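You operate a simulated robot arm through the tools that you are given. There is no shell and no other tool.

You run a simulated robot arm. Do the job below in one go: nothing can be reset, and whatever is moved stays where it is left.

JOB
Pack the TOWER pouch in the white cradle's carrier, grey foam pad on top.
Fine: shut the lid.
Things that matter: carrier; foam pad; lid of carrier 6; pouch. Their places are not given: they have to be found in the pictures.

It is judged by the outcome, as a careful person would: the job done as asked, and still so three seconds after it is handed in. It fails if anything else is knocked over, pushed out of place, dropped, spilled or broken. Lids that push on must go on centred and level and be pressed home; caps that screw on are set level and turned clockwise until they are tight.

ROBOT AND FRAMES
A 7-joint arm with a two-finger gripper, fixed in place. Base frame: the origin is at the foot of the arm, x ahead of it, y to its left, z up. Units: mm, degrees, N and s.
With the tool pointing down near the work surface it reaches from about 280 to 480 mm from the base axis. Its first joint turns from -66.0 to 66.0 degrees. Payload 2.45 kg.
Tool frame: the origin (TCP) lies between the finger pads and is the grasp point; the fingertips stand 26 mm ahead of it; z points along the fingers, y is the line along which they close. The gripper opens to 96 mm. The gripper's body begins 69 mm behind the TCP.
Orientation is that of the tool frame in the base frame, as a unit quaternion [x, y, z, w]. With the fingers straight down and closing along the base's y, the tool's x points along the base's -x, its y along +y and its z along -z.

CONTROLS
- The arm moves only by the tool servo_tool. Its argument "rows" is a list of rows, each an object (a shift or turn left out is 0, a gripper value left out holds the last) with "delta_pos": the shift along the base's x, y, z in mm, a list of three; "rot": the turn, a rotation vector about the base's x, y, z in degrees, a list of three; "claw": the finger opening in mm, from 0 to 96. In form: [{"delta_pos": [tx, ty, tz], "rot": [ax, ay, az], "claw": claw}, ...]. A call has 1 to 20 rows; each row shifts and turns the commanded pose from where the row before left it. Rows are played at 5 a second. More than 50 mm and 8.6 degrees between two rows, or a gripper value outside its range, and nothing of the call is played. Where a pose cannot be reached the arm comes as near as it can. A force on the tool above 40 N (or 10 N above the force at the start of the call, whichever is more), or a blocked arm, ends the call early, and 0.2 s more pass. Each finger halts on what it meets, pressing with about 30 N; the grip force reading is that of the motor and also rises with nothing between the fingers. The clock runs only during rows and for 0.2 s after the last one: add rows that do not move to give the fingers time. It gives the time, the measured TCP pose, the force on the tool (base axes), the opening and the grip force at its end, in the units of the frame above (readings bear some noise), with the torque about the TCP (base axes, N m) and any sound that the robot's microphone picked up.
- Cameras (640 x 400 px; columns grow to the right, rows downward): "scene" is fixed at [167, -393.9, 1423.2]; the picture's right is [0.65, -0.76, 0.00], its down [-0.43, -0.37, -0.82] and it looks along [0.62, 0.53, -0.57] (base axes); focal length 214 px, centre (320, 200). "wrist" rides on the gripper at [82, 3, -98] in the tool frame; the picture's right is [-0.04, 1.00, 0.00], its down [-0.73, -0.03, -0.68] and it looks along [-0.68, -0.03, 0.73] (tool axes); focal length 256 px, centre (320, 200).
- snapshot(camera): a new picture of that camera. The clock stands still meanwhile.
- measure_at(camera, pixels): for up to 12 pixels [column, row] of the newest picture of that camera ("zoom" is the newest enlarged one), the place [x, y, z] in the base frame of the surface seen there, good to about 2 mm, but the place of the scene camera against the robot may be out by one fixed shift of up to 18 mm in any direction. The clock stands still meanwhile.
- zoom(camera, box): a new picture of the part [left, top, right, bottom] of that camera's present view, enlarged. The clock stands still meanwhile.
- job_done(): hands the job in; it is judged then, once.

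Unless the task says otherwise, let go and move clear before handing in.

The tools are called after ">>>" as a command line: name --argument value ..., lists and objects as JSON in quotes. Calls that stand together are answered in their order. servo_tool: Moves the arm, as the interface text tells. Its arguments: {"type":"object","properties":{"rows":{"type":"array","items":{"type":"object","properties":{"delta_pos":{"type":"array","items":{"type":"number"}},"rot":{"type":"array","items":{"type":"number"}},"claw":{"type":"number"}}}}},"required":["rows"]} The other tools are called the same way: snapshot (camera) takes a picture; measure_at (camera, pixels) gives the place of the surface under pixels of a picture; zoom (camera, box) takes an enlarged picture of a part of a camera's view; job_done () hands the job in.

At the start:

```text
clock: 0.0
eef_pos: [378.1, -45.8, 1357.9]
tcp_rot: [0.0, 1.0, 0.0, 0.001]
wrist_force: [0.1, 0.4, -0.6]
wrist_torque: [0.02, 0.01, -0.02]
finger_gap: 96.0
grip_force: 0.0
```

scene: 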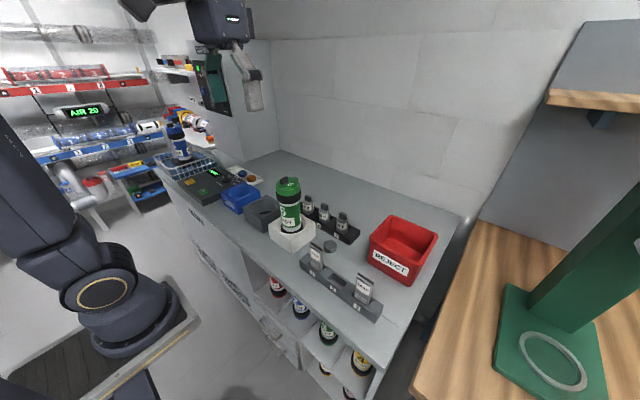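
wrist: 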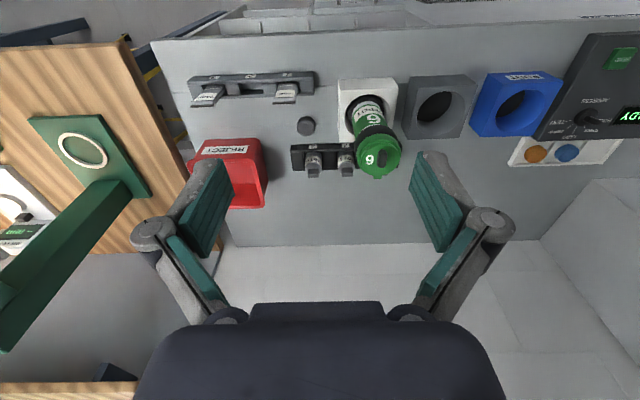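

The pictures show a white cradle near scene (290,235) holding a green-lidded carrier. There is a rack with white-labelled pouches at (315,255)-(365,290) and another rack with vials at (325,215). I'll zoom in before moving anything.

>>> zoom --camera "scene" --box '[240, 160, 400, 260]'

>>> zoom --camera "scene" --box '[280, 220, 440, 320]'

>>> zoom --camera "wrist" --box '[180, 60, 420, 210]'

>>> zoom --camera "scene" --box '[140, 100, 300, 220]'

```text
4.00 times, centred on (320, 210) of scene
```

zoom: 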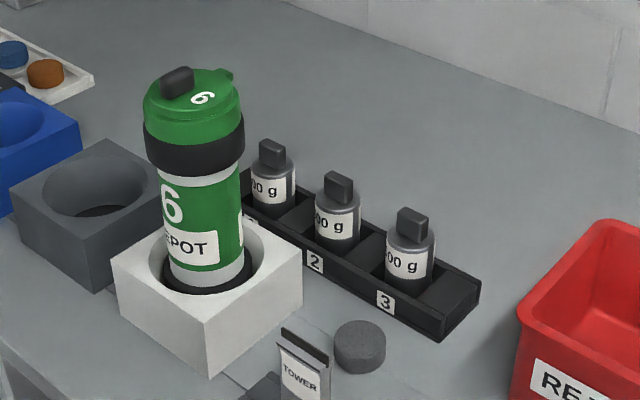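

```text
4.00 times, centred on (360, 270) of scene
```

zoom: 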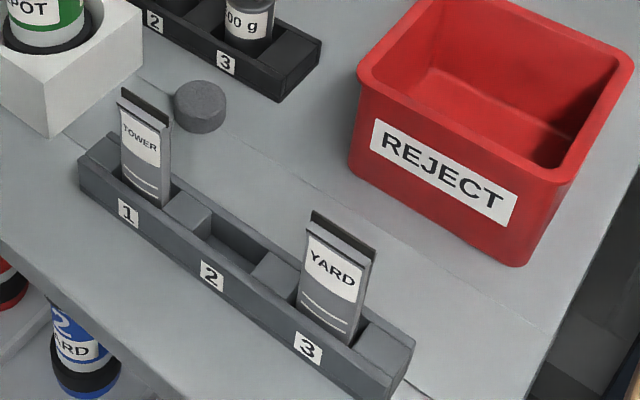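

```text
2.67 times, centred on (300, 135) of wrist
```

zoom: 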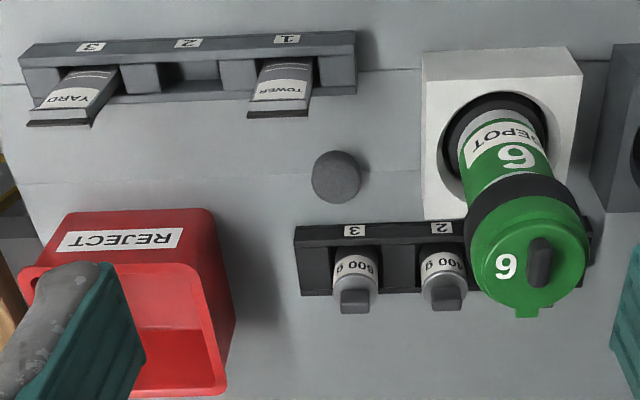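

```text
3.33 times, centred on (220, 160) of scene
```

zoom: 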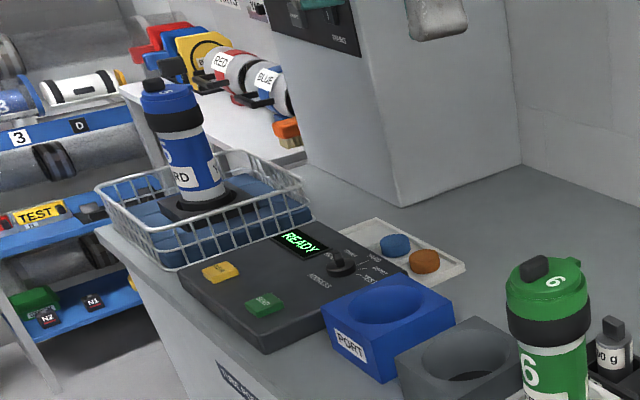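

The carrier with green lid "6" stands in the white cradle, the TOWER pouch is in rack slot 1, and the grey foam disc lies near scene (330,247). I'll measure the key points next.

>>> zoom --camera "scene" --box '[260, 170, 340, 220]'

>>> measure_at --camera "wrist" --pixels '[[306, 126], [285, 90], [287, 101], [368, 100], [345, 85], [392, 85], [378, 158], [207, 98], [330, 180], [382, 156], [390, 125], [250, 120]]'

>>> zoom --camera "wrist" --box '[320, 70, 420, 190]'

```text
8.00 times, centred on (300, 195) of scene
```

zoom: 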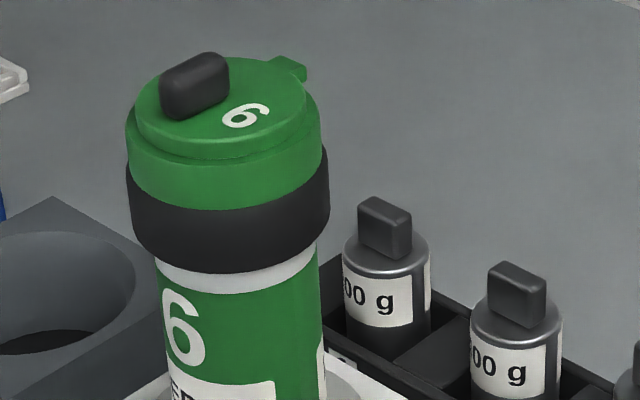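

```text
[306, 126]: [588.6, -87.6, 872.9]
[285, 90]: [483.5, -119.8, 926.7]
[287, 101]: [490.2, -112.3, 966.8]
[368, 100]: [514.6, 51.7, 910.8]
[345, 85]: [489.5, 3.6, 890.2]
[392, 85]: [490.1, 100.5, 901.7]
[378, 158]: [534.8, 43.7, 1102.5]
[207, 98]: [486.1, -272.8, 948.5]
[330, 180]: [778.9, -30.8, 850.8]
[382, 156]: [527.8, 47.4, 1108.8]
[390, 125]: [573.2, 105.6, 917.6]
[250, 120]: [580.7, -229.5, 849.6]
```

```text
3.33 times, centred on (370, 130) of wrist
```

zoom: 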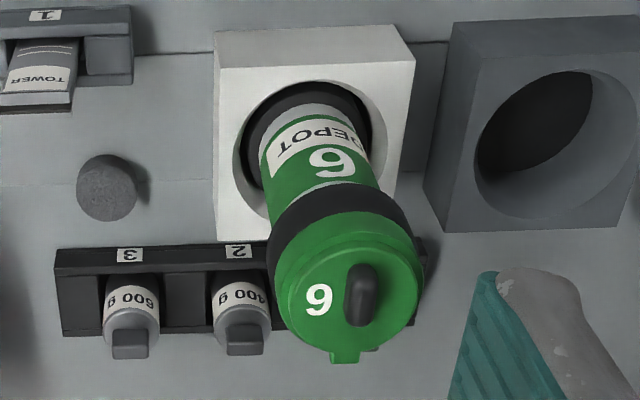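

Bench is at z≈850 and the carrier stands at about (530, 47) with its lid top near z≈1110. I'll move in carefully for a closer look at the lid.

>>> servo_tool --rows '[{"delta_pos": [20, 25, -25]}, {"delta_pos": [20, 25, -25]}, {"delta_pos": [20, 25, -25]}, {"delta_pos": [0, 10, -10]}, {}]'

>>> snapshot --camera "wrist"

>>> zoom --camera "wrist" --box '[220, 100, 420, 250]'

```text
clock: 1.2
eef_pos: [436.7, 35.9, 1271.3]
tcp_rot: [-0.001, 1.0, 0.0, 0.001]
wrist_force: [-0.6, -0.9, 0.3]
wrist_torque: [0.04, -0.04, -0.02]
finger_gap: 96.1
grip_force: 0.0
```

```text
taken
```

wrist: 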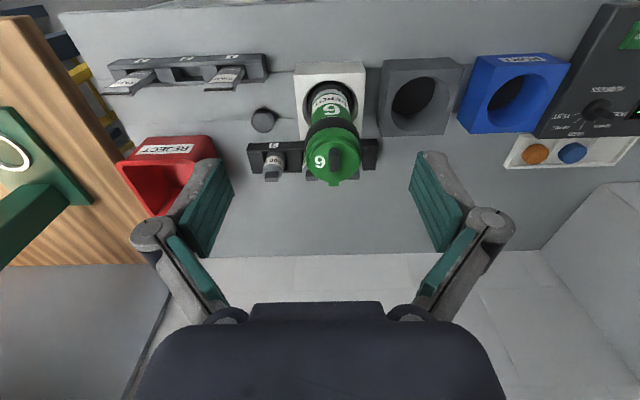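

```text
2.67 times, centred on (320, 175) of wrist
```

zoom: 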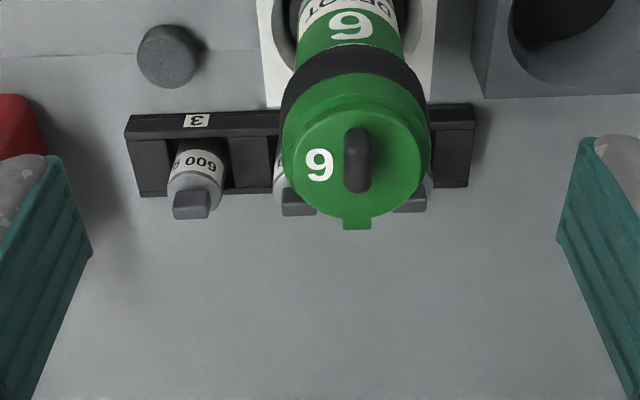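

The lid shows a bar-shaped knob at zoom (357,160) and a small tab at (356,225) on the far side. I'll measure the lid, collar and knob.

>>> measure_at --camera "zoom" --pixels '[[357, 135], [357, 160], [358, 185], [344, 160], [370, 160], [356, 225], [320, 165], [400, 160], [356, 207], [356, 115], [355, 100], [356, 65]]'

>>> zoom --camera "wrist" --box '[295, 110, 375, 190]'

>>> snapshot --camera "scene"

```text
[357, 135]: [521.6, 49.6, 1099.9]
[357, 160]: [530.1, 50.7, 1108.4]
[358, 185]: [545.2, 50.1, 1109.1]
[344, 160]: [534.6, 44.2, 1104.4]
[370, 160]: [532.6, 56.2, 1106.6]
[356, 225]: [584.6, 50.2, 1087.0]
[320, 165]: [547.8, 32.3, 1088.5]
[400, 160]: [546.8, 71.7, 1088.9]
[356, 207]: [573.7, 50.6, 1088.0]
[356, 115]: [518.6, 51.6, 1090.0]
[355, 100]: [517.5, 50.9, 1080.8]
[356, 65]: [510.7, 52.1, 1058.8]
```

```text
5.00 times, centred on (335, 150) of wrist
```

zoom: 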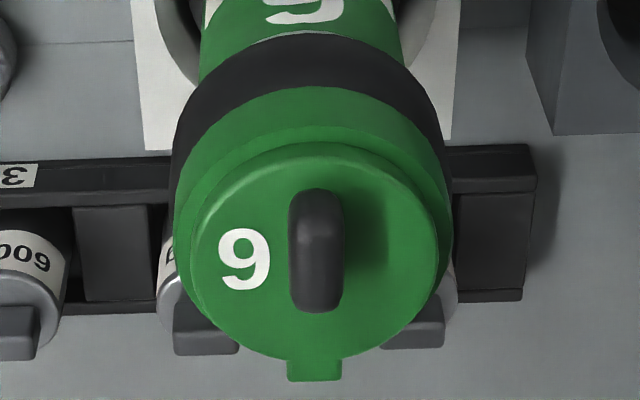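

```text
taken
```

scene: 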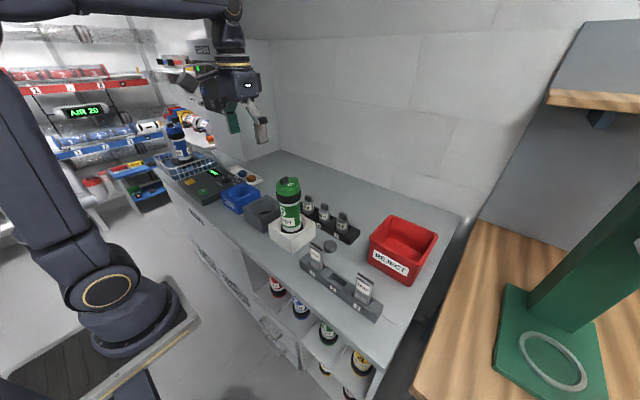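

The knob sits toward -x of the lid centre, opposite the tab at +x, so this might be a hinged flip lid. I'll zoom in hard on the tab and the lid seam to work out the mechanism.

>>> zoom --camera "scene" --box '[272, 172, 304, 192]'

>>> zoom --camera "scene" --box '[268, 170, 312, 250]'

>>> zoom --camera "scene" --box '[150, 90, 220, 170]'

>>> zoom --camera "scene" --box '[250, 270, 400, 400]'

```text
16.00 times, centred on (288, 182) of scene
```

zoom: 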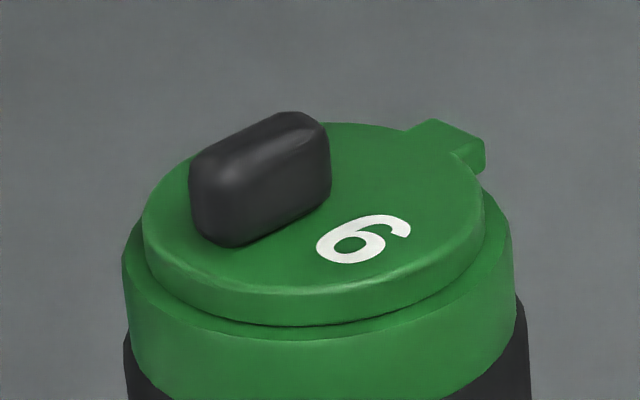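

```text
5.00 times, centred on (290, 210) of scene
```

zoom: 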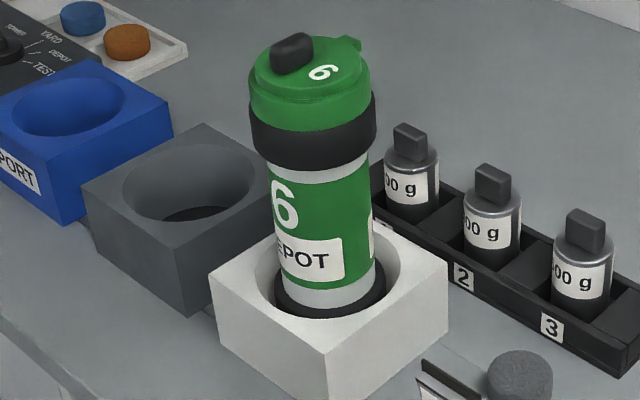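

```text
5.00 times, centred on (185, 130) of scene
```

zoom: 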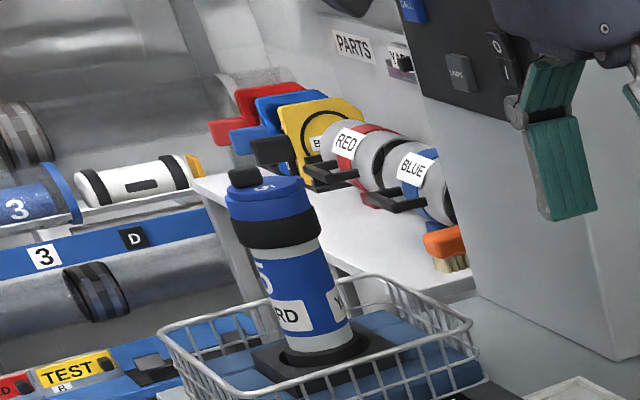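

```text
3.08 times, centred on (325, 335) of scene
```

zoom: 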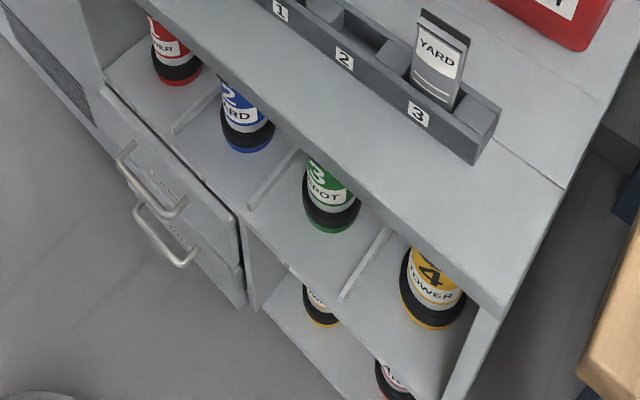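

The lid disc appears separate from the ring, with a hinge-like tab at the back (+x) and the knob at the front, so I think it flips up. I'll move in above the knob for a finer measurement and to check reach.

>>> servo_tool --rows '[{"delta_pos": [32, 5, -28]}, {"delta_pos": [32, 5, -28]}, {"delta_pos": [30, 4, -28]}, {"claw": 60}, {}]'

>>> snapshot --camera "wrist"

>>> zoom --camera "wrist" --box '[250, 60, 410, 180]'

>>> snapshot --camera "scene"

```text
clock: 2.4
eef_pos: [529.6, 52.7, 1186.6]
tcp_rot: [-0.001, 1.0, 0.0, 0.001]
wrist_force: [0.0, 0.0, 0.0]
wrist_torque: [-0.02, 0.0, -0.01]
finger_gap: 59.9
grip_force: 0.1
```

```text
taken
```

wrist: 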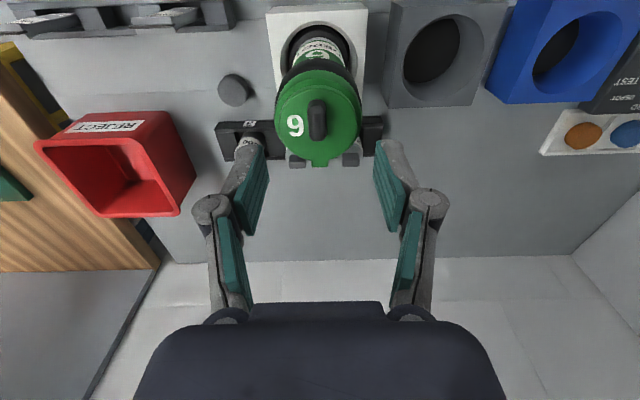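

```text
3.33 times, centred on (330, 120) of wrist
```

zoom: 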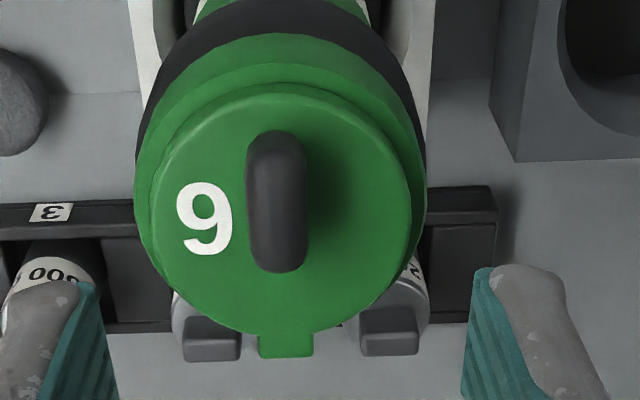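

```text
taken
```

scene: 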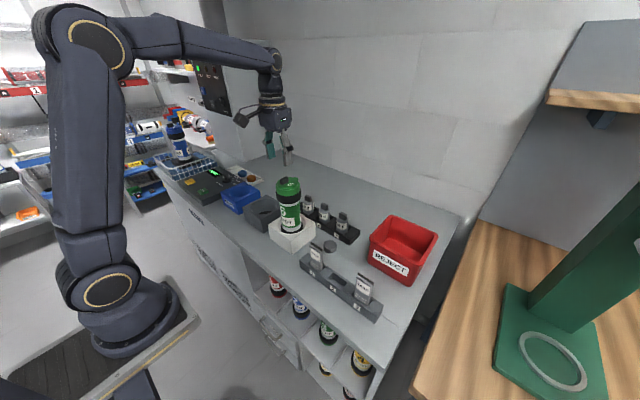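

I'm above the carrier and reach is fine. Next I'll measure the knob faces, the disc edges and the tab from this closer view.

>>> measure_at --camera "zoom" --pixels '[[277, 140], [277, 200], [277, 262], [252, 200], [302, 200], [285, 345], [165, 210], [400, 210], [277, 95], [277, 325], [145, 180], [420, 180]]'

>>> zoom --camera "wrist" --box '[260, 20, 380, 110]'

```text
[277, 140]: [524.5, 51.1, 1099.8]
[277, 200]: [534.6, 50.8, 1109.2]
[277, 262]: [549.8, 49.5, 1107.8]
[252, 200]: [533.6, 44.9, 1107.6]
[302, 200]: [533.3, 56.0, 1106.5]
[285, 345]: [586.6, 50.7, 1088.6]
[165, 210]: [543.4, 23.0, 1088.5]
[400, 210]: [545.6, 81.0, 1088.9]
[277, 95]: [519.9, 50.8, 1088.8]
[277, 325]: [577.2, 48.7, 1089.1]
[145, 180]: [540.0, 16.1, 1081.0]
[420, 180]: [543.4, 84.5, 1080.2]
```

```text
4.44 times, centred on (320, 65) of wrist
```

zoom: 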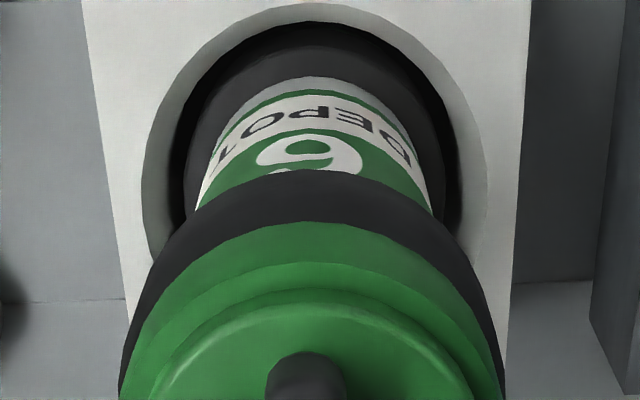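

The knob is a bar about 13 mm wide and 29 mm long, centred at (537, 50.5) with its top at z≈1109 and the disc at z≈1089. I'll lower the fingers around it with tips just above the disc, then close.

>>> servo_tool --rows '[{"delta_pos": [7.4, -2.2, -30], "claw": 50}, {"delta_pos": [0, 0, -25]}, {"delta_pos": [0, 0, -13]}, {}, {"claw": 20}, {"claw": 5}, {}, {}, {}]'

>>> snapshot --camera "wrist"

>>> zoom --camera "scene" --box '[248, 130, 328, 200]'

```text
clock: 4.4
eef_pos: [537.8, 49.6, 1120.5]
tcp_rot: [0.0, 1.0, 0.0, 0.001]
wrist_force: [0.1, 0.1, 0.1]
wrist_torque: [0.02, -0.08, 0.01]
finger_gap: 13.3
grip_force: 29.7
```

```text
taken
```

wrist: 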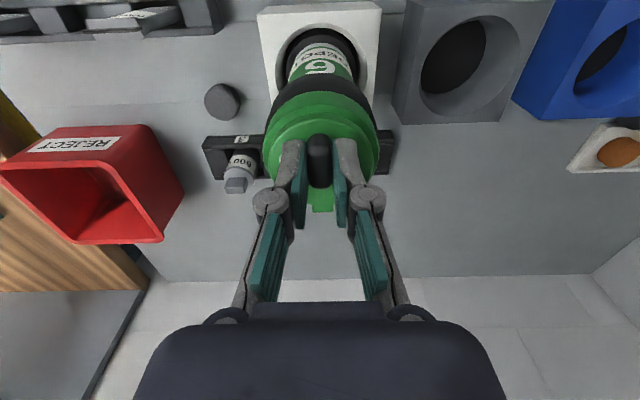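

```text
5.71 times, centred on (288, 165) of scene
```

zoom: 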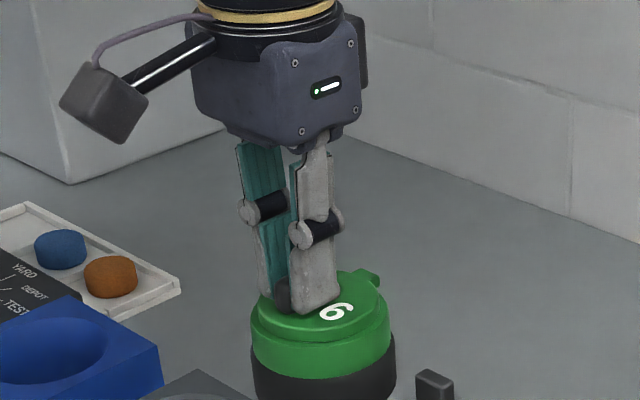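

The knob is gripped with a gap of 13.3 mm and almost no side load. I'll try a small lift and watch the forces to learn how the lid is fixed.

>>> servo_tool --rows '[{"delta_pos": [0, 0, 1]}, {"delta_pos": [0, 0, 1]}, {}]'

>>> zoom --camera "scene" --box '[268, 165, 312, 250]'

```text
clock: 5.2
eef_pos: [538.3, 51.0, 1123.9]
tcp_rot: [0.001, 1.0, 0.0, 0.001]
wrist_force: [0.5, 0.7, -2.4]
wrist_torque: [-0.02, 0.09, 0.01]
finger_gap: 13.4
grip_force: 30.2
```

```text
4.71 times, centred on (290, 208) of scene
```

zoom: 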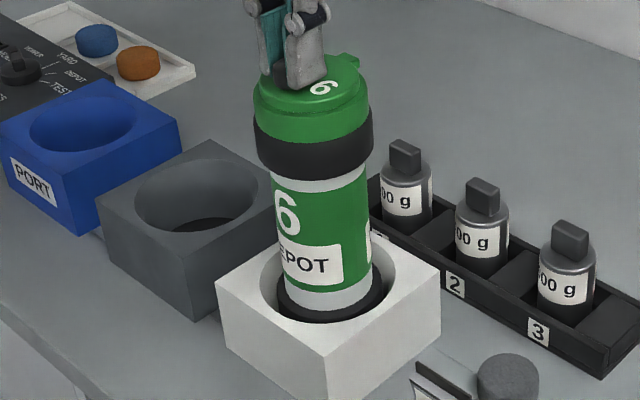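

The load is only -2.4 N, so the lid is light or moving with little resistance. I'll lift a little more and zoom closely on the seam.

>>> servo_tool --rows '[{"delta_pos": [0, 0, 1.5]}, {"delta_pos": [0, 0, 1.5]}, {}]'

>>> zoom --camera "scene" --box '[272, 165, 308, 195]'

>>> zoom --camera "wrist" --box '[250, 60, 390, 220]'

```text
clock: 6.0
eef_pos: [539.6, 50.4, 1127.7]
tcp_rot: [0.0, 1.0, 0.0, 0.001]
wrist_force: [0.0, -0.1, -2.0]
wrist_torque: [-0.03, 0.02, 0.03]
finger_gap: 13.1
grip_force: 29.8
```

```text
13.33 times, centred on (290, 180) of scene
```

zoom: 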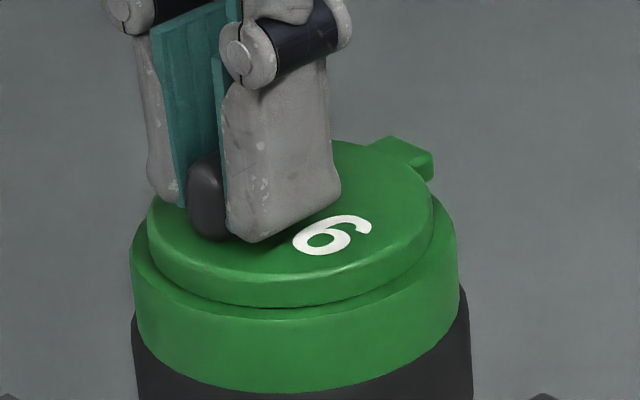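

```text
2.50 times, centred on (320, 140) of wrist
```

zoom: 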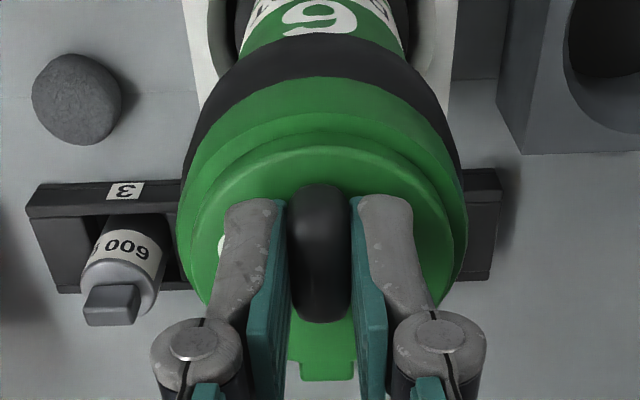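

I need to tell apart a lid that's opening, a whole carrier being lifted and fingers slipping on the knob. I'll measure the disc and ring heights.

>>> measure_at --camera "zoom" --pixels '[[320, 150], [320, 170], [320, 195], [225, 235], [420, 210], [325, 360], [325, 375], [320, 300], [190, 210], [450, 200], [320, 90], [320, 60]]'

>>> zoom --camera "scene" --box '[262, 205, 318, 255]'

```text
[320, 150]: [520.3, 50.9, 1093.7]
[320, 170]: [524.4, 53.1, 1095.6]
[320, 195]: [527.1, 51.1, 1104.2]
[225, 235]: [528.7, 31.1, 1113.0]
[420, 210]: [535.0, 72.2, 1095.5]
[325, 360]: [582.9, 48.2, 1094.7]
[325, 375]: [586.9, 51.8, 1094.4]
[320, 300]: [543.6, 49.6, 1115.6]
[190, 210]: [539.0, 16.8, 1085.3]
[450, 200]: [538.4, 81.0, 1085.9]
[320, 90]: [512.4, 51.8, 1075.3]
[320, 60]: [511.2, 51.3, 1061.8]
```

```text
8.00 times, centred on (290, 230) of scene
```

zoom: 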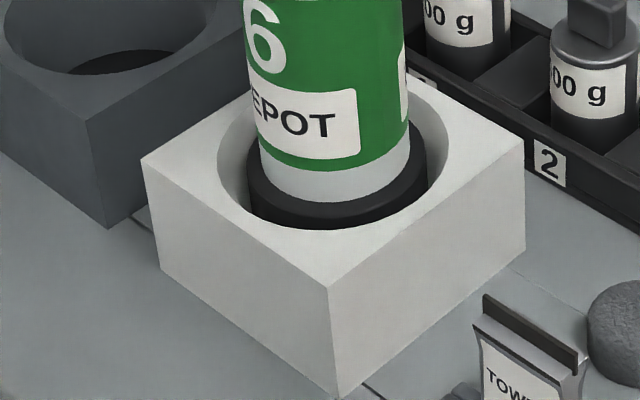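

Disc, ring and tab all rose by about 5 mm and stayed level, so the whole carrier (~2.2 N) came up with the lid: the lid is latched. I'll set it back down, let go, and look from other sides.

>>> servo_tool --rows '[{"delta_pos": [0, 0, -1.5]}, {"delta_pos": [0, 0, -1.5]}, {"delta_pos": [0, 0, -1.5]}, {"delta_pos": [0, 0, -1]}, {}]'

>>> zoom --camera "wrist" --box '[250, 60, 390, 220]'

```text
clock: 7.2
eef_pos: [539.2, 49.2, 1120.8]
tcp_rot: [0.0, 1.0, 0.0, 0.001]
wrist_force: [-0.4, -0.3, -2.1]
wrist_torque: [0.0, 0.01, 0.02]
finger_gap: 13.4
grip_force: 30.1
```

```text
2.50 times, centred on (320, 140) of wrist
```

zoom: 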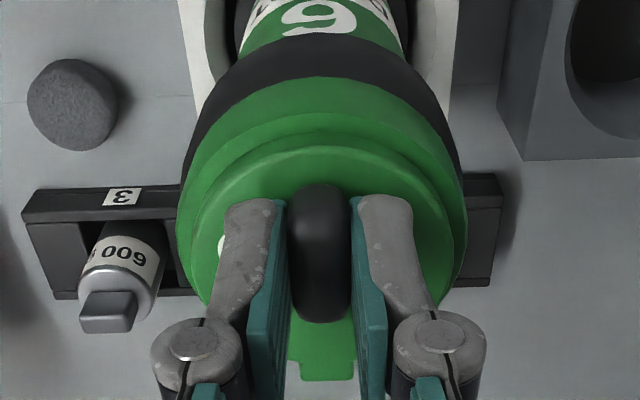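

The tool still carries -2.1 N, so the carrier isn't resting fully. I'll lower it slightly further until the load comes off.

>>> servo_tool --rows '[{"delta_pos": [0, 0, -0.7]}, {}, {"delta_pos": [0, 0, -0.7]}, {}]'

>>> measure_at --camera "wrist" --pixels '[[320, 121], [319, 205], [370, 150], [275, 150]]'

```text
clock: 8.2
eef_pos: [538.1, 51.0, 1120.5]
tcp_rot: [-0.001, 1.0, 0.001, 0.002]
wrist_force: [-4.1, -0.6, 20.6]
wrist_torque: [-0.03, 0.39, 0.01]
finger_gap: 13.2
grip_force: 30.0
```

```text
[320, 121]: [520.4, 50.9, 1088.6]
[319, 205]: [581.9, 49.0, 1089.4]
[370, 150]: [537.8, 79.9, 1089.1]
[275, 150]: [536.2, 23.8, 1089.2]
```

The carrier is seated again: the disc is at 1089 and the tool is pressing at 20 N. I'll back off slightly, release, rise, and yaw the wrist to see the tab side.

>>> servo_tool --rows '[{"delta_pos": [0, 0, 0.7]}, {"claw": 30}, {"claw": 50}, {}, {"delta_pos": [0, 0, 40]}, {"delta_pos": [0, 0, 40]}, {"delta_pos": [0, 0, 40]}, {}]'

>>> snapshot --camera "wrist"

>>> zoom --camera "wrist" --box '[270, 40, 370, 140]'

```text
clock: 10.0
eef_pos: [539.5, 50.4, 1240.9]
tcp_rot: [-0.001, 1.0, 0.0, 0.001]
wrist_force: [0.2, -0.5, -0.8]
wrist_torque: [0.02, 0.02, -0.01]
finger_gap: 50.1
grip_force: 0.1
```

```text
taken
```

wrist: 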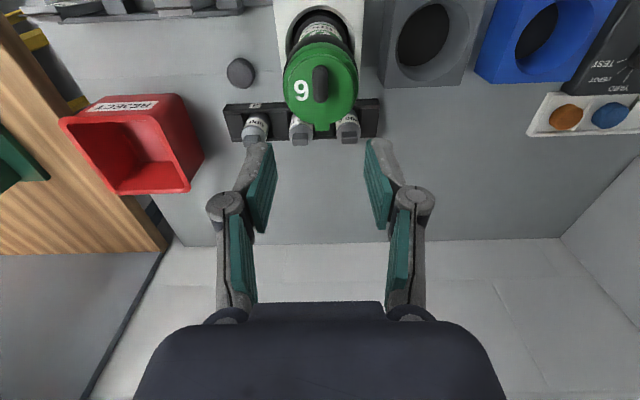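

```text
4.00 times, centred on (320, 90) of wrist
```

zoom: 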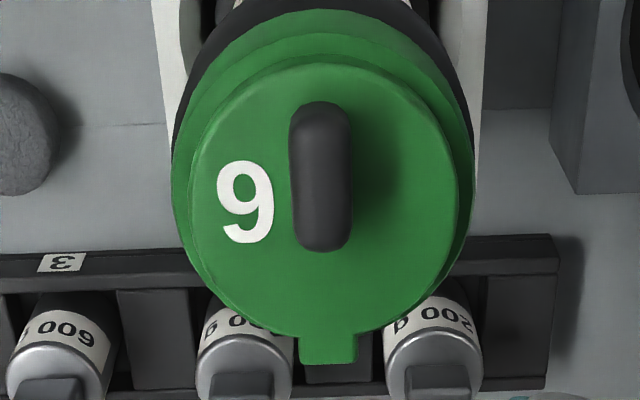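

I'll yaw the tool in steps so the camera comes round to see the tab and ring from the side and back.

>>> servo_tool --rows '[{"rot": [0, 0, 8.5]}, {"rot": [0, 0, 8.5]}, {"rot": [0, 0, 8.5]}, {"rot": [0, 0, 8.5]}, {"rot": [0, 0, 8.5]}, {"rot": [0, 0, 8.5]}, {"rot": [0, 0, 8.5]}, {"rot": [0, 0, 8.5]}, {"rot": [0, 0, 8.5]}, {"rot": [0, 0, 8.5]}, {"rot": [0, 0, 5]}, {}]'

>>> snapshot --camera "wrist"

>>> snapshot --camera "scene"

```text
clock: 12.6
eef_pos: [538.5, 50.6, 1240.9]
tcp_rot: [0.708, -0.706, 0.0, -0.001]
wrist_force: [0.4, -0.1, 0.1]
wrist_torque: [-0.01, 0.0, -0.01]
finger_gap: 50.1
grip_force: 0.1
```

```text
taken
```

wrist: 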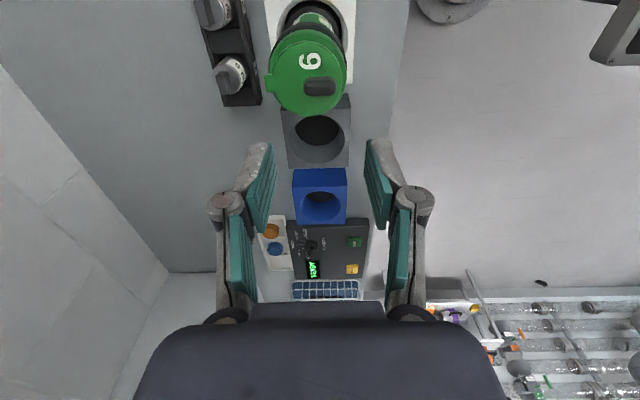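

```text
taken
```

scene: 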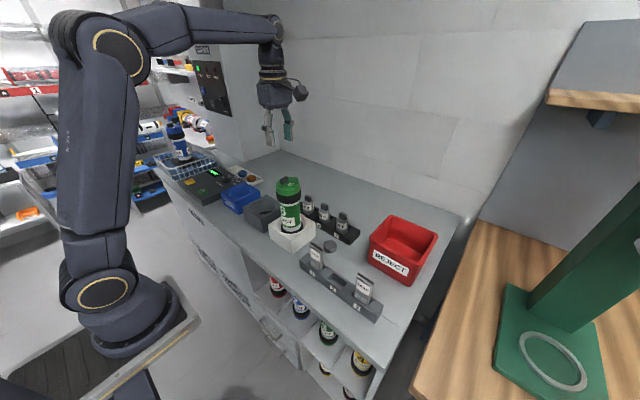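

The camera is now on the -y side, with the tab at image left (268,82). I'll zoom in here, then continue the yaw.

>>> zoom --camera "wrist" --box '[255, 20, 365, 120]'

>>> servo_tool --rows '[{"rot": [0, 0, 8.5]}, {"rot": [0, 0, 8.5]}, {"rot": [0, 0, 8.5]}, {"rot": [0, 0, 8.5]}, {"rot": [0, 0, 8.5]}, {"rot": [0, 0, 8.5]}, {"rot": [0, 0, 8.5]}, {}]'

>>> snapshot --camera "wrist"

```text
4.00 times, centred on (310, 70) of wrist
```

zoom: 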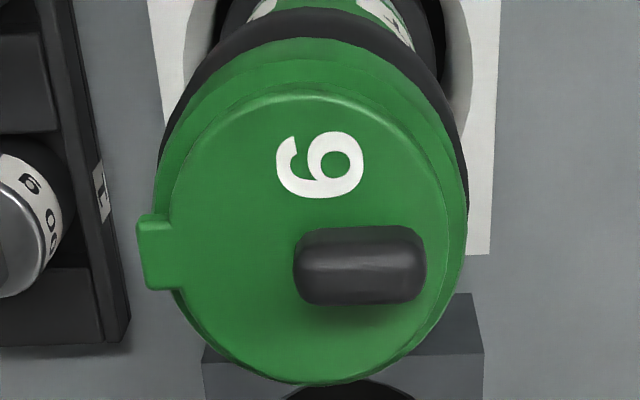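

```text
clock: 14.4
eef_pos: [538.6, 50.0, 1239.5]
tcp_rot: [0.965, -0.262, -0.001, 0.0]
wrist_force: [0.9, 0.1, -0.4]
wrist_torque: [0.0, -0.01, 0.01]
finger_gap: 49.9
grip_force: 0.1
```

```text
taken
```

wrist: 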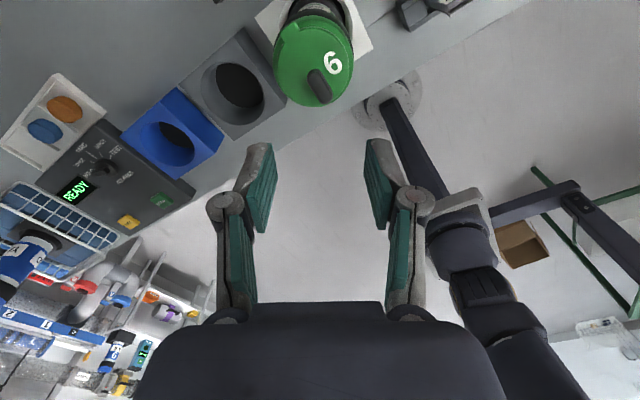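

From this back view the tab is near (283,25). I'll zoom in on it and the seam.

>>> zoom --camera "wrist" --box '[260, 0, 370, 115]'

>>> zoom --camera "wrist" --box '[265, 5, 315, 55]'

```text
3.48 times, centred on (315, 58) of wrist
```

zoom: 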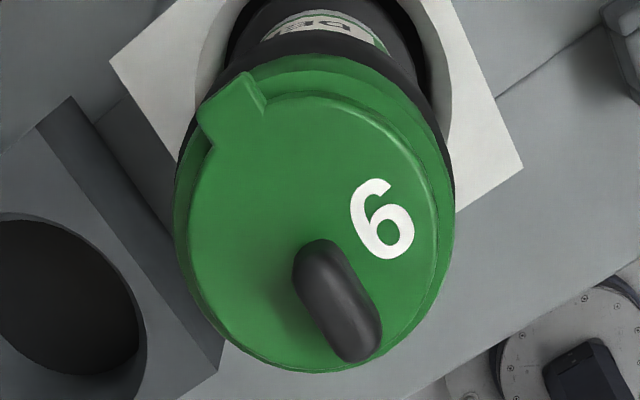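

```text
8.00 times, centred on (290, 30) of wrist
```

zoom: 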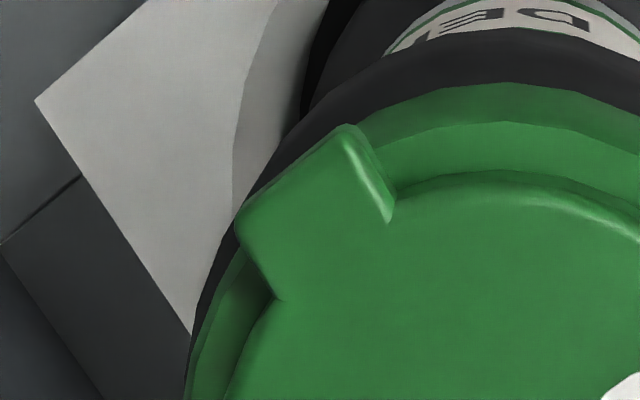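

The tab is a plain flat lug of the disc overhanging the ring at +x, and no latch is visible. The lid may swivel sideways about that lug, or twist. I'll yaw back, re-grip the knob, and test gently.

>>> servo_tool --rows '[{"rot": [0, 0, -8.5]}, {"rot": [0, 0, -8.5]}, {"rot": [0, 0, -8.5]}, {"rot": [0, 0, -8.5]}, {"rot": [0, 0, -8.5]}, {"rot": [0, 0, -8.5]}, {"rot": [0, 0, -8.5]}, {"rot": [0, 0, -8.5]}, {"rot": [0, 0, -8.5]}, {"rot": [0, 0, -8.5]}, {"rot": [0, 0, -8.5]}, {"rot": [0, 0, -8.5]}, {"rot": [0, 0, -8.5]}, {"rot": [0, 0, -8.5]}, {"rot": [0, 0, -8.5]}, {"rot": [0, 0, -8.5]}, {"rot": [0, 0, -8.5]}, {"rot": [0, 0, -5]}, {}]'

>>> servo_tool --rows '[{"delta_pos": [-1, 0, -40]}, {"delta_pos": [0, 0, -40]}, {"delta_pos": [0, 0, -38]}, {}]'

>>> snapshot --camera "wrist"

```text
clock: 18.4
eef_pos: [539.4, 50.6, 1240.3]
tcp_rot: [0.001, 1.0, 0.0, 0.001]
wrist_force: [0.9, 0.5, -0.3]
wrist_torque: [0.02, -0.01, -0.02]
finger_gap: 50.2
grip_force: 0.1
```

```text
clock: 19.4
eef_pos: [534.7, 51.2, 1119.6]
tcp_rot: [-0.001, 1.0, 0.0, 0.001]
wrist_force: [0.5, 0.3, -0.5]
wrist_torque: [-0.02, -0.02, -0.03]
finger_gap: 50.1
grip_force: 0.0
```

```text
taken
```

wrist: 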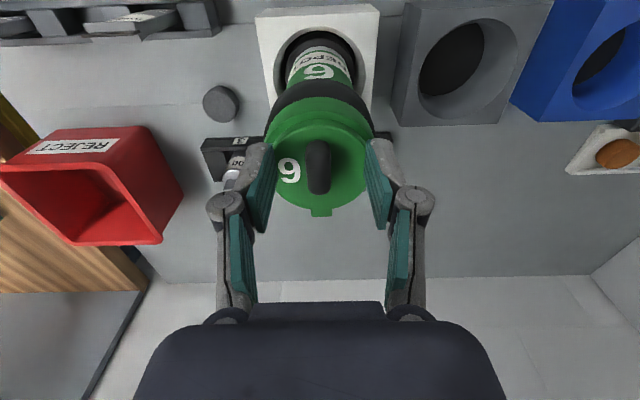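

The fingers straddle the knob. I'll close, then try a small swivel about the lug (knob to -y with a matching yaw), watching the forces.

>>> servo_tool --rows '[{"claw": 25}, {"claw": 5}, {}, {}, {}, {"delta_pos": [0, -1.6, 0], "rot": [0, 0, 2]}, {"delta_pos": [0.1, -1.6, 0], "rot": [0, 0, 2]}, {}]'

>>> zoom --camera "wrist" --box '[240, 60, 400, 230]'

>>> zoom --camera "scene" --box '[268, 165, 312, 250]'

```text
clock: 21.2
eef_pos: [536.8, 46.2, 1119.2]
tcp_rot: [-0.037, 0.999, 0.0, 0.001]
wrist_force: [0.2, 0.7, -0.2]
wrist_torque: [0.06, 0.05, -0.04]
finger_gap: 13.0
grip_force: 30.1
```

```text
2.35 times, centred on (320, 145) of wrist
```

zoom: 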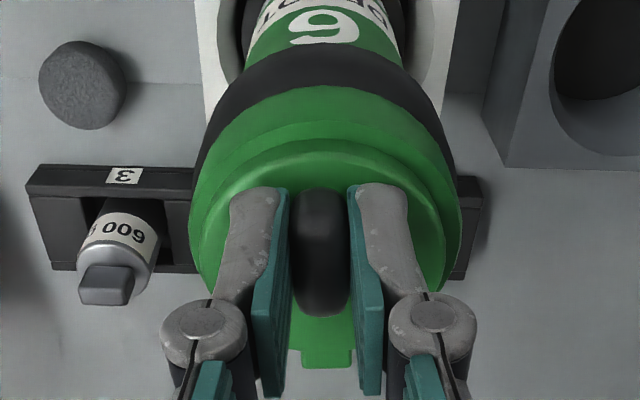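

```text
4.71 times, centred on (290, 208) of scene
```

zoom: 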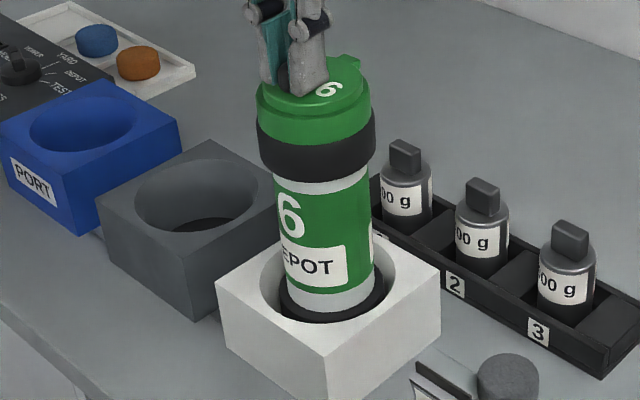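

Side force is almost nil, so something moved freely. I need to know if it was the disc over the ring or the whole carrier turning, so I'll measure ring and disc edges.

>>> zoom --camera "wrist" --box '[250, 40, 390, 220]'

>>> measure_at --camera "wrist" --pixels '[[324, 128], [324, 110], [324, 88], [323, 70], [326, 212], [337, 211], [369, 212], [383, 140], [270, 140], [390, 170]]'

```text
2.22 times, centred on (320, 130) of wrist
```

zoom: 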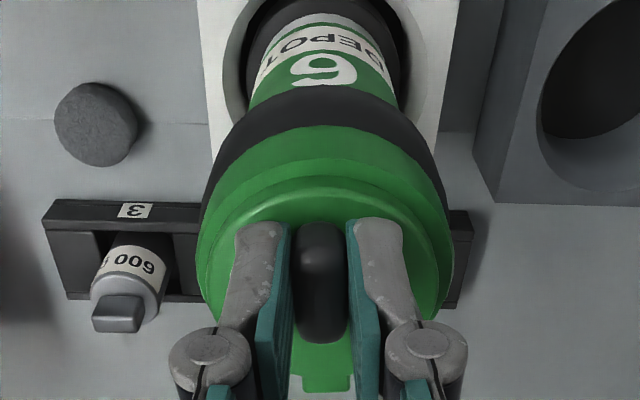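

```text
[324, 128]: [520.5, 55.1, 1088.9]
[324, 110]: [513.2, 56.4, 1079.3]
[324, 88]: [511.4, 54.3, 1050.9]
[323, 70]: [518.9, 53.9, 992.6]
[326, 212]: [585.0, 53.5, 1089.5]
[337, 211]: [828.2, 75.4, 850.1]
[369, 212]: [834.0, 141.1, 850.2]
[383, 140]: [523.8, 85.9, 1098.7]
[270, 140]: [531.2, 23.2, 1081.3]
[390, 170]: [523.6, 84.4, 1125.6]
```

The disc and ring still look concentric, so the whole carrier turned slightly in its cradle. The grip holds the knob rigidly, so my straight lift could never have opened a hinge. I'll undo the swivel, then test flipping: pitch the tool about the lug while following the arc.

>>> servo_tool --rows '[{"delta_pos": [-0.1, 1.6, 0], "rot": [0, 0, -2]}, {"delta_pos": [0, 1.6, 0], "rot": [0, 0, -2]}, {}, {"delta_pos": [1.2, 0, 1.67], "rot": [0, 2, 0]}, {"delta_pos": [1.26, 0, 1.63], "rot": [0, 2, 0]}, {}]'

>>> zoom --camera "scene" --box '[272, 165, 308, 195]'

>>> zoom --camera "wrist" --box '[250, 40, 390, 220]'

```text
clock: 22.6
eef_pos: [539.1, 49.3, 1125.4]
tcp_rot: [0.0, 0.999, 0.0, -0.033]
wrist_force: [4.3, 0.0, -2.7]
wrist_torque: [-0.01, -0.97, 0.02]
finger_gap: 13.3
grip_force: 29.9
```

```text
13.33 times, centred on (290, 180) of scene
```

zoom: 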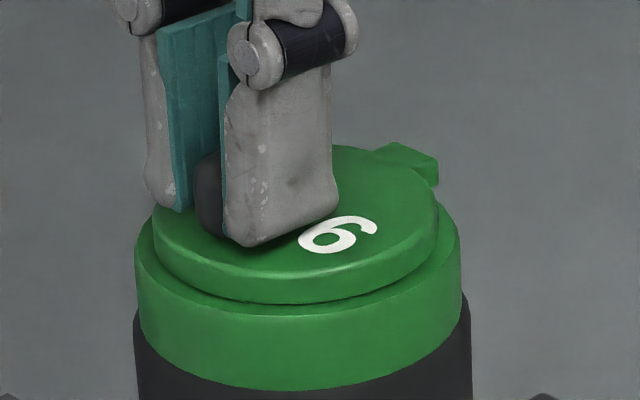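

```text
2.22 times, centred on (320, 130) of wrist
```

zoom: 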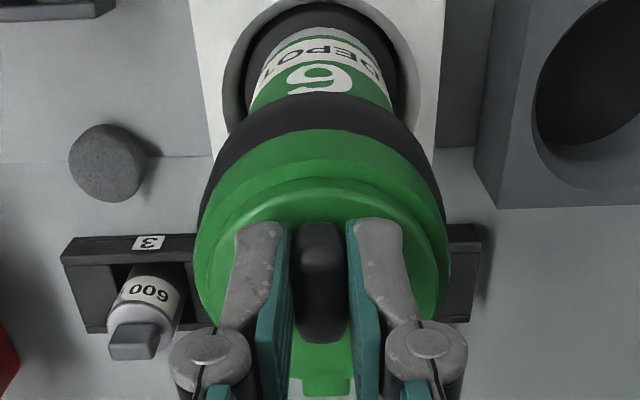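

That produced -0.97 Nm of torque with no disc tilt, so the lid isn't a simple flip hinge. I'll undo it and test a counter-clockwise twist about the lid's own axis at (548, 50.5).

>>> servo_tool --rows '[{"delta_pos": [-1.26, 0, -1.63], "rot": [0, -2, 0]}, {"delta_pos": [-1.2, 0, -1.67], "rot": [0, -2, 0]}, {}]'

>>> zoom --camera "scene" --box '[262, 165, 318, 255]'

>>> zoom --camera "wrist" --box '[250, 40, 390, 220]'

```text
clock: 23.4
eef_pos: [536.5, 50.6, 1121.3]
tcp_rot: [0.0, 1.0, 0.001, 0.0]
wrist_force: [-3.7, 0.5, -3.0]
wrist_torque: [0.0, 0.99, 0.0]
finger_gap: 13.4
grip_force: 30.0
```

```text
4.44 times, centred on (290, 210) of scene
```

zoom: 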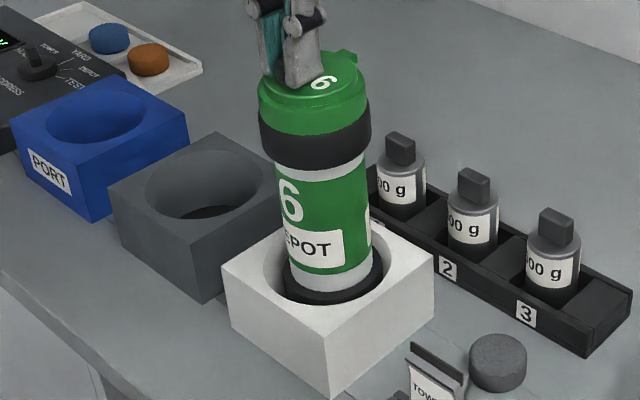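

```text
2.22 times, centred on (320, 130) of wrist
```

zoom: 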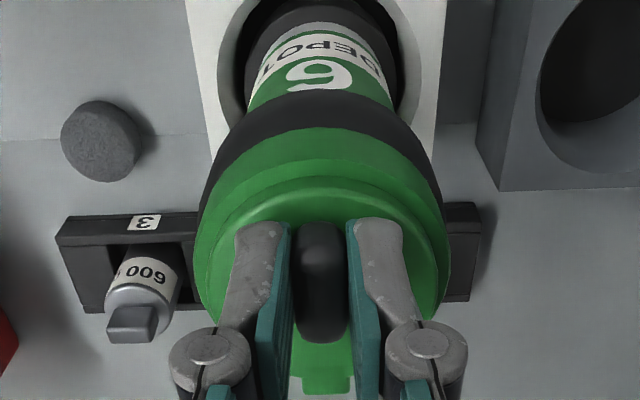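

The readings show +0.99 Nm, so the knob slipped in the grip and the carrier is now leaning slightly. I'll ease the tool back half-way to unload it, then open the fingers so the carrier settles.

>>> servo_tool --rows '[{"delta_pos": [0.8, 0, 0], "rot": [0, 1, 0]}, {"delta_pos": [0.8, 0, 0], "rot": [0, 1, 0]}, {}]'

```text
clock: 24.2
eef_pos: [538.6, 50.4, 1121.4]
tcp_rot: [-0.001, 1.0, 0.0, -0.017]
wrist_force: [0.4, -0.2, -2.7]
wrist_torque: [0.0, -0.02, 0.02]
finger_gap: 13.5
grip_force: 29.8
```

Torque is zero now and the tool only carries the carrier's weight. I'll lower until it seats, then release.

>>> servo_tool --rows '[{"delta_pos": [0, 0, -0.7]}, {}, {"delta_pos": [0, 0, -0.6]}, {}]'

```text
clock: 25.2
eef_pos: [538.4, 50.0, 1121.4]
tcp_rot: [0.0, 1.0, 0.0, -0.017]
wrist_force: [0.3, 0.1, -1.3]
wrist_torque: [-0.03, 0.09, 0.0]
finger_gap: 13.1
grip_force: 29.8
```

>>> servo_tool --rows '[{"delta_pos": [0, 0, -0.5]}, {}, {"claw": 20}, {"claw": 50}, {"rot": [0, -2, 0]}, {}]'

>>> snapshot --camera "wrist"

>>> zoom --camera "wrist" --box '[250, 40, 390, 220]'

>>> zoom --camera "scene" --box '[262, 165, 318, 255]'

```text
clock: 26.6
eef_pos: [539.5, 49.3, 1120.2]
tcp_rot: [0.0, 1.0, 0.0, 0.001]
wrist_force: [1.0, 0.0, 0.2]
wrist_torque: [0.03, -0.01, -0.01]
finger_gap: 50.1
grip_force: 0.1
```

```text
taken
```

wrist: 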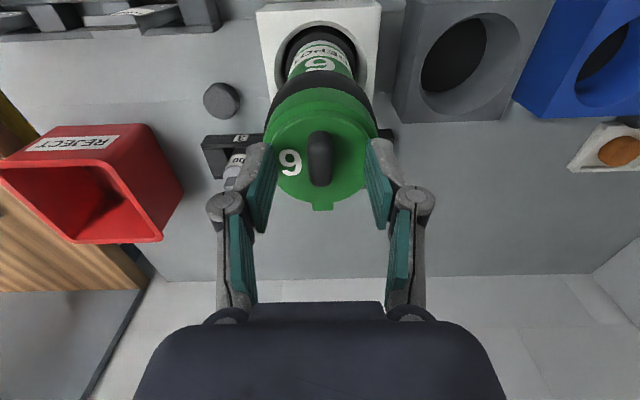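

```text
2.22 times, centred on (320, 130) of wrist
```

zoom: 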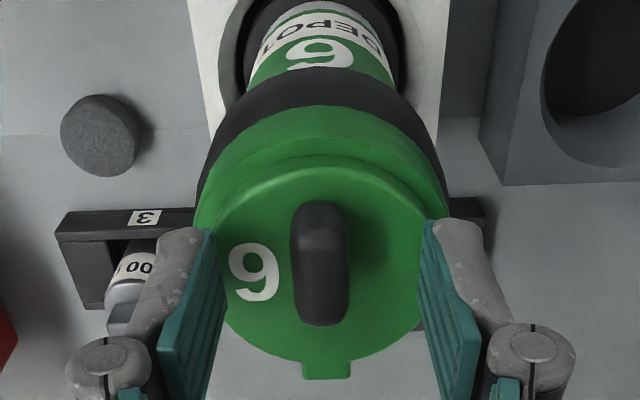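

```text
4.44 times, centred on (290, 210) of scene
```

zoom: 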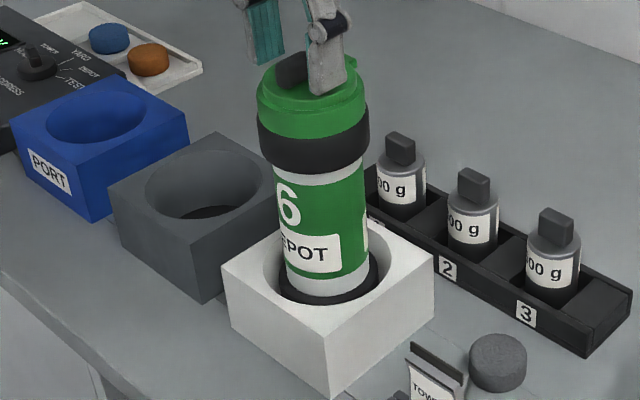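

I'll check that the carrier sits level and centred again by measuring the disc, ring and cradle.

>>> measure_at --camera "wrist" --pixels '[[320, 117], [321, 207], [363, 160], [284, 170], [320, 185], [319, 135], [275, 150], [371, 150]]'

>>> zoom --camera "wrist" --box '[250, 0, 390, 100]'

```text
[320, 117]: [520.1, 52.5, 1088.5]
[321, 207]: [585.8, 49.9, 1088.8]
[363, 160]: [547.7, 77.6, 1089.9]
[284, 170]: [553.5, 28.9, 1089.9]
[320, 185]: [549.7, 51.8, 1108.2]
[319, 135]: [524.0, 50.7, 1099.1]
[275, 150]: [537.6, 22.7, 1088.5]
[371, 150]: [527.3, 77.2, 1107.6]
```

```text
4.00 times, centred on (320, 50) of wrist
```

zoom: 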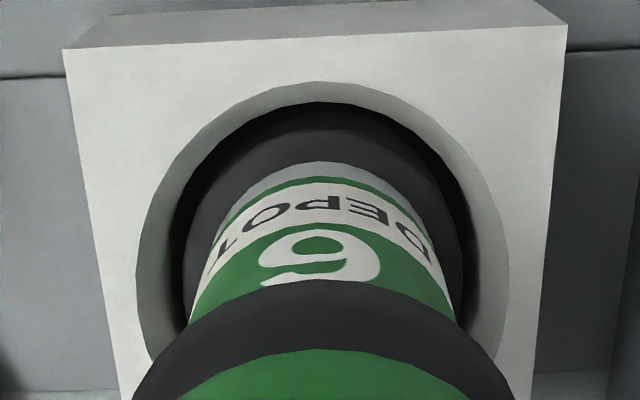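

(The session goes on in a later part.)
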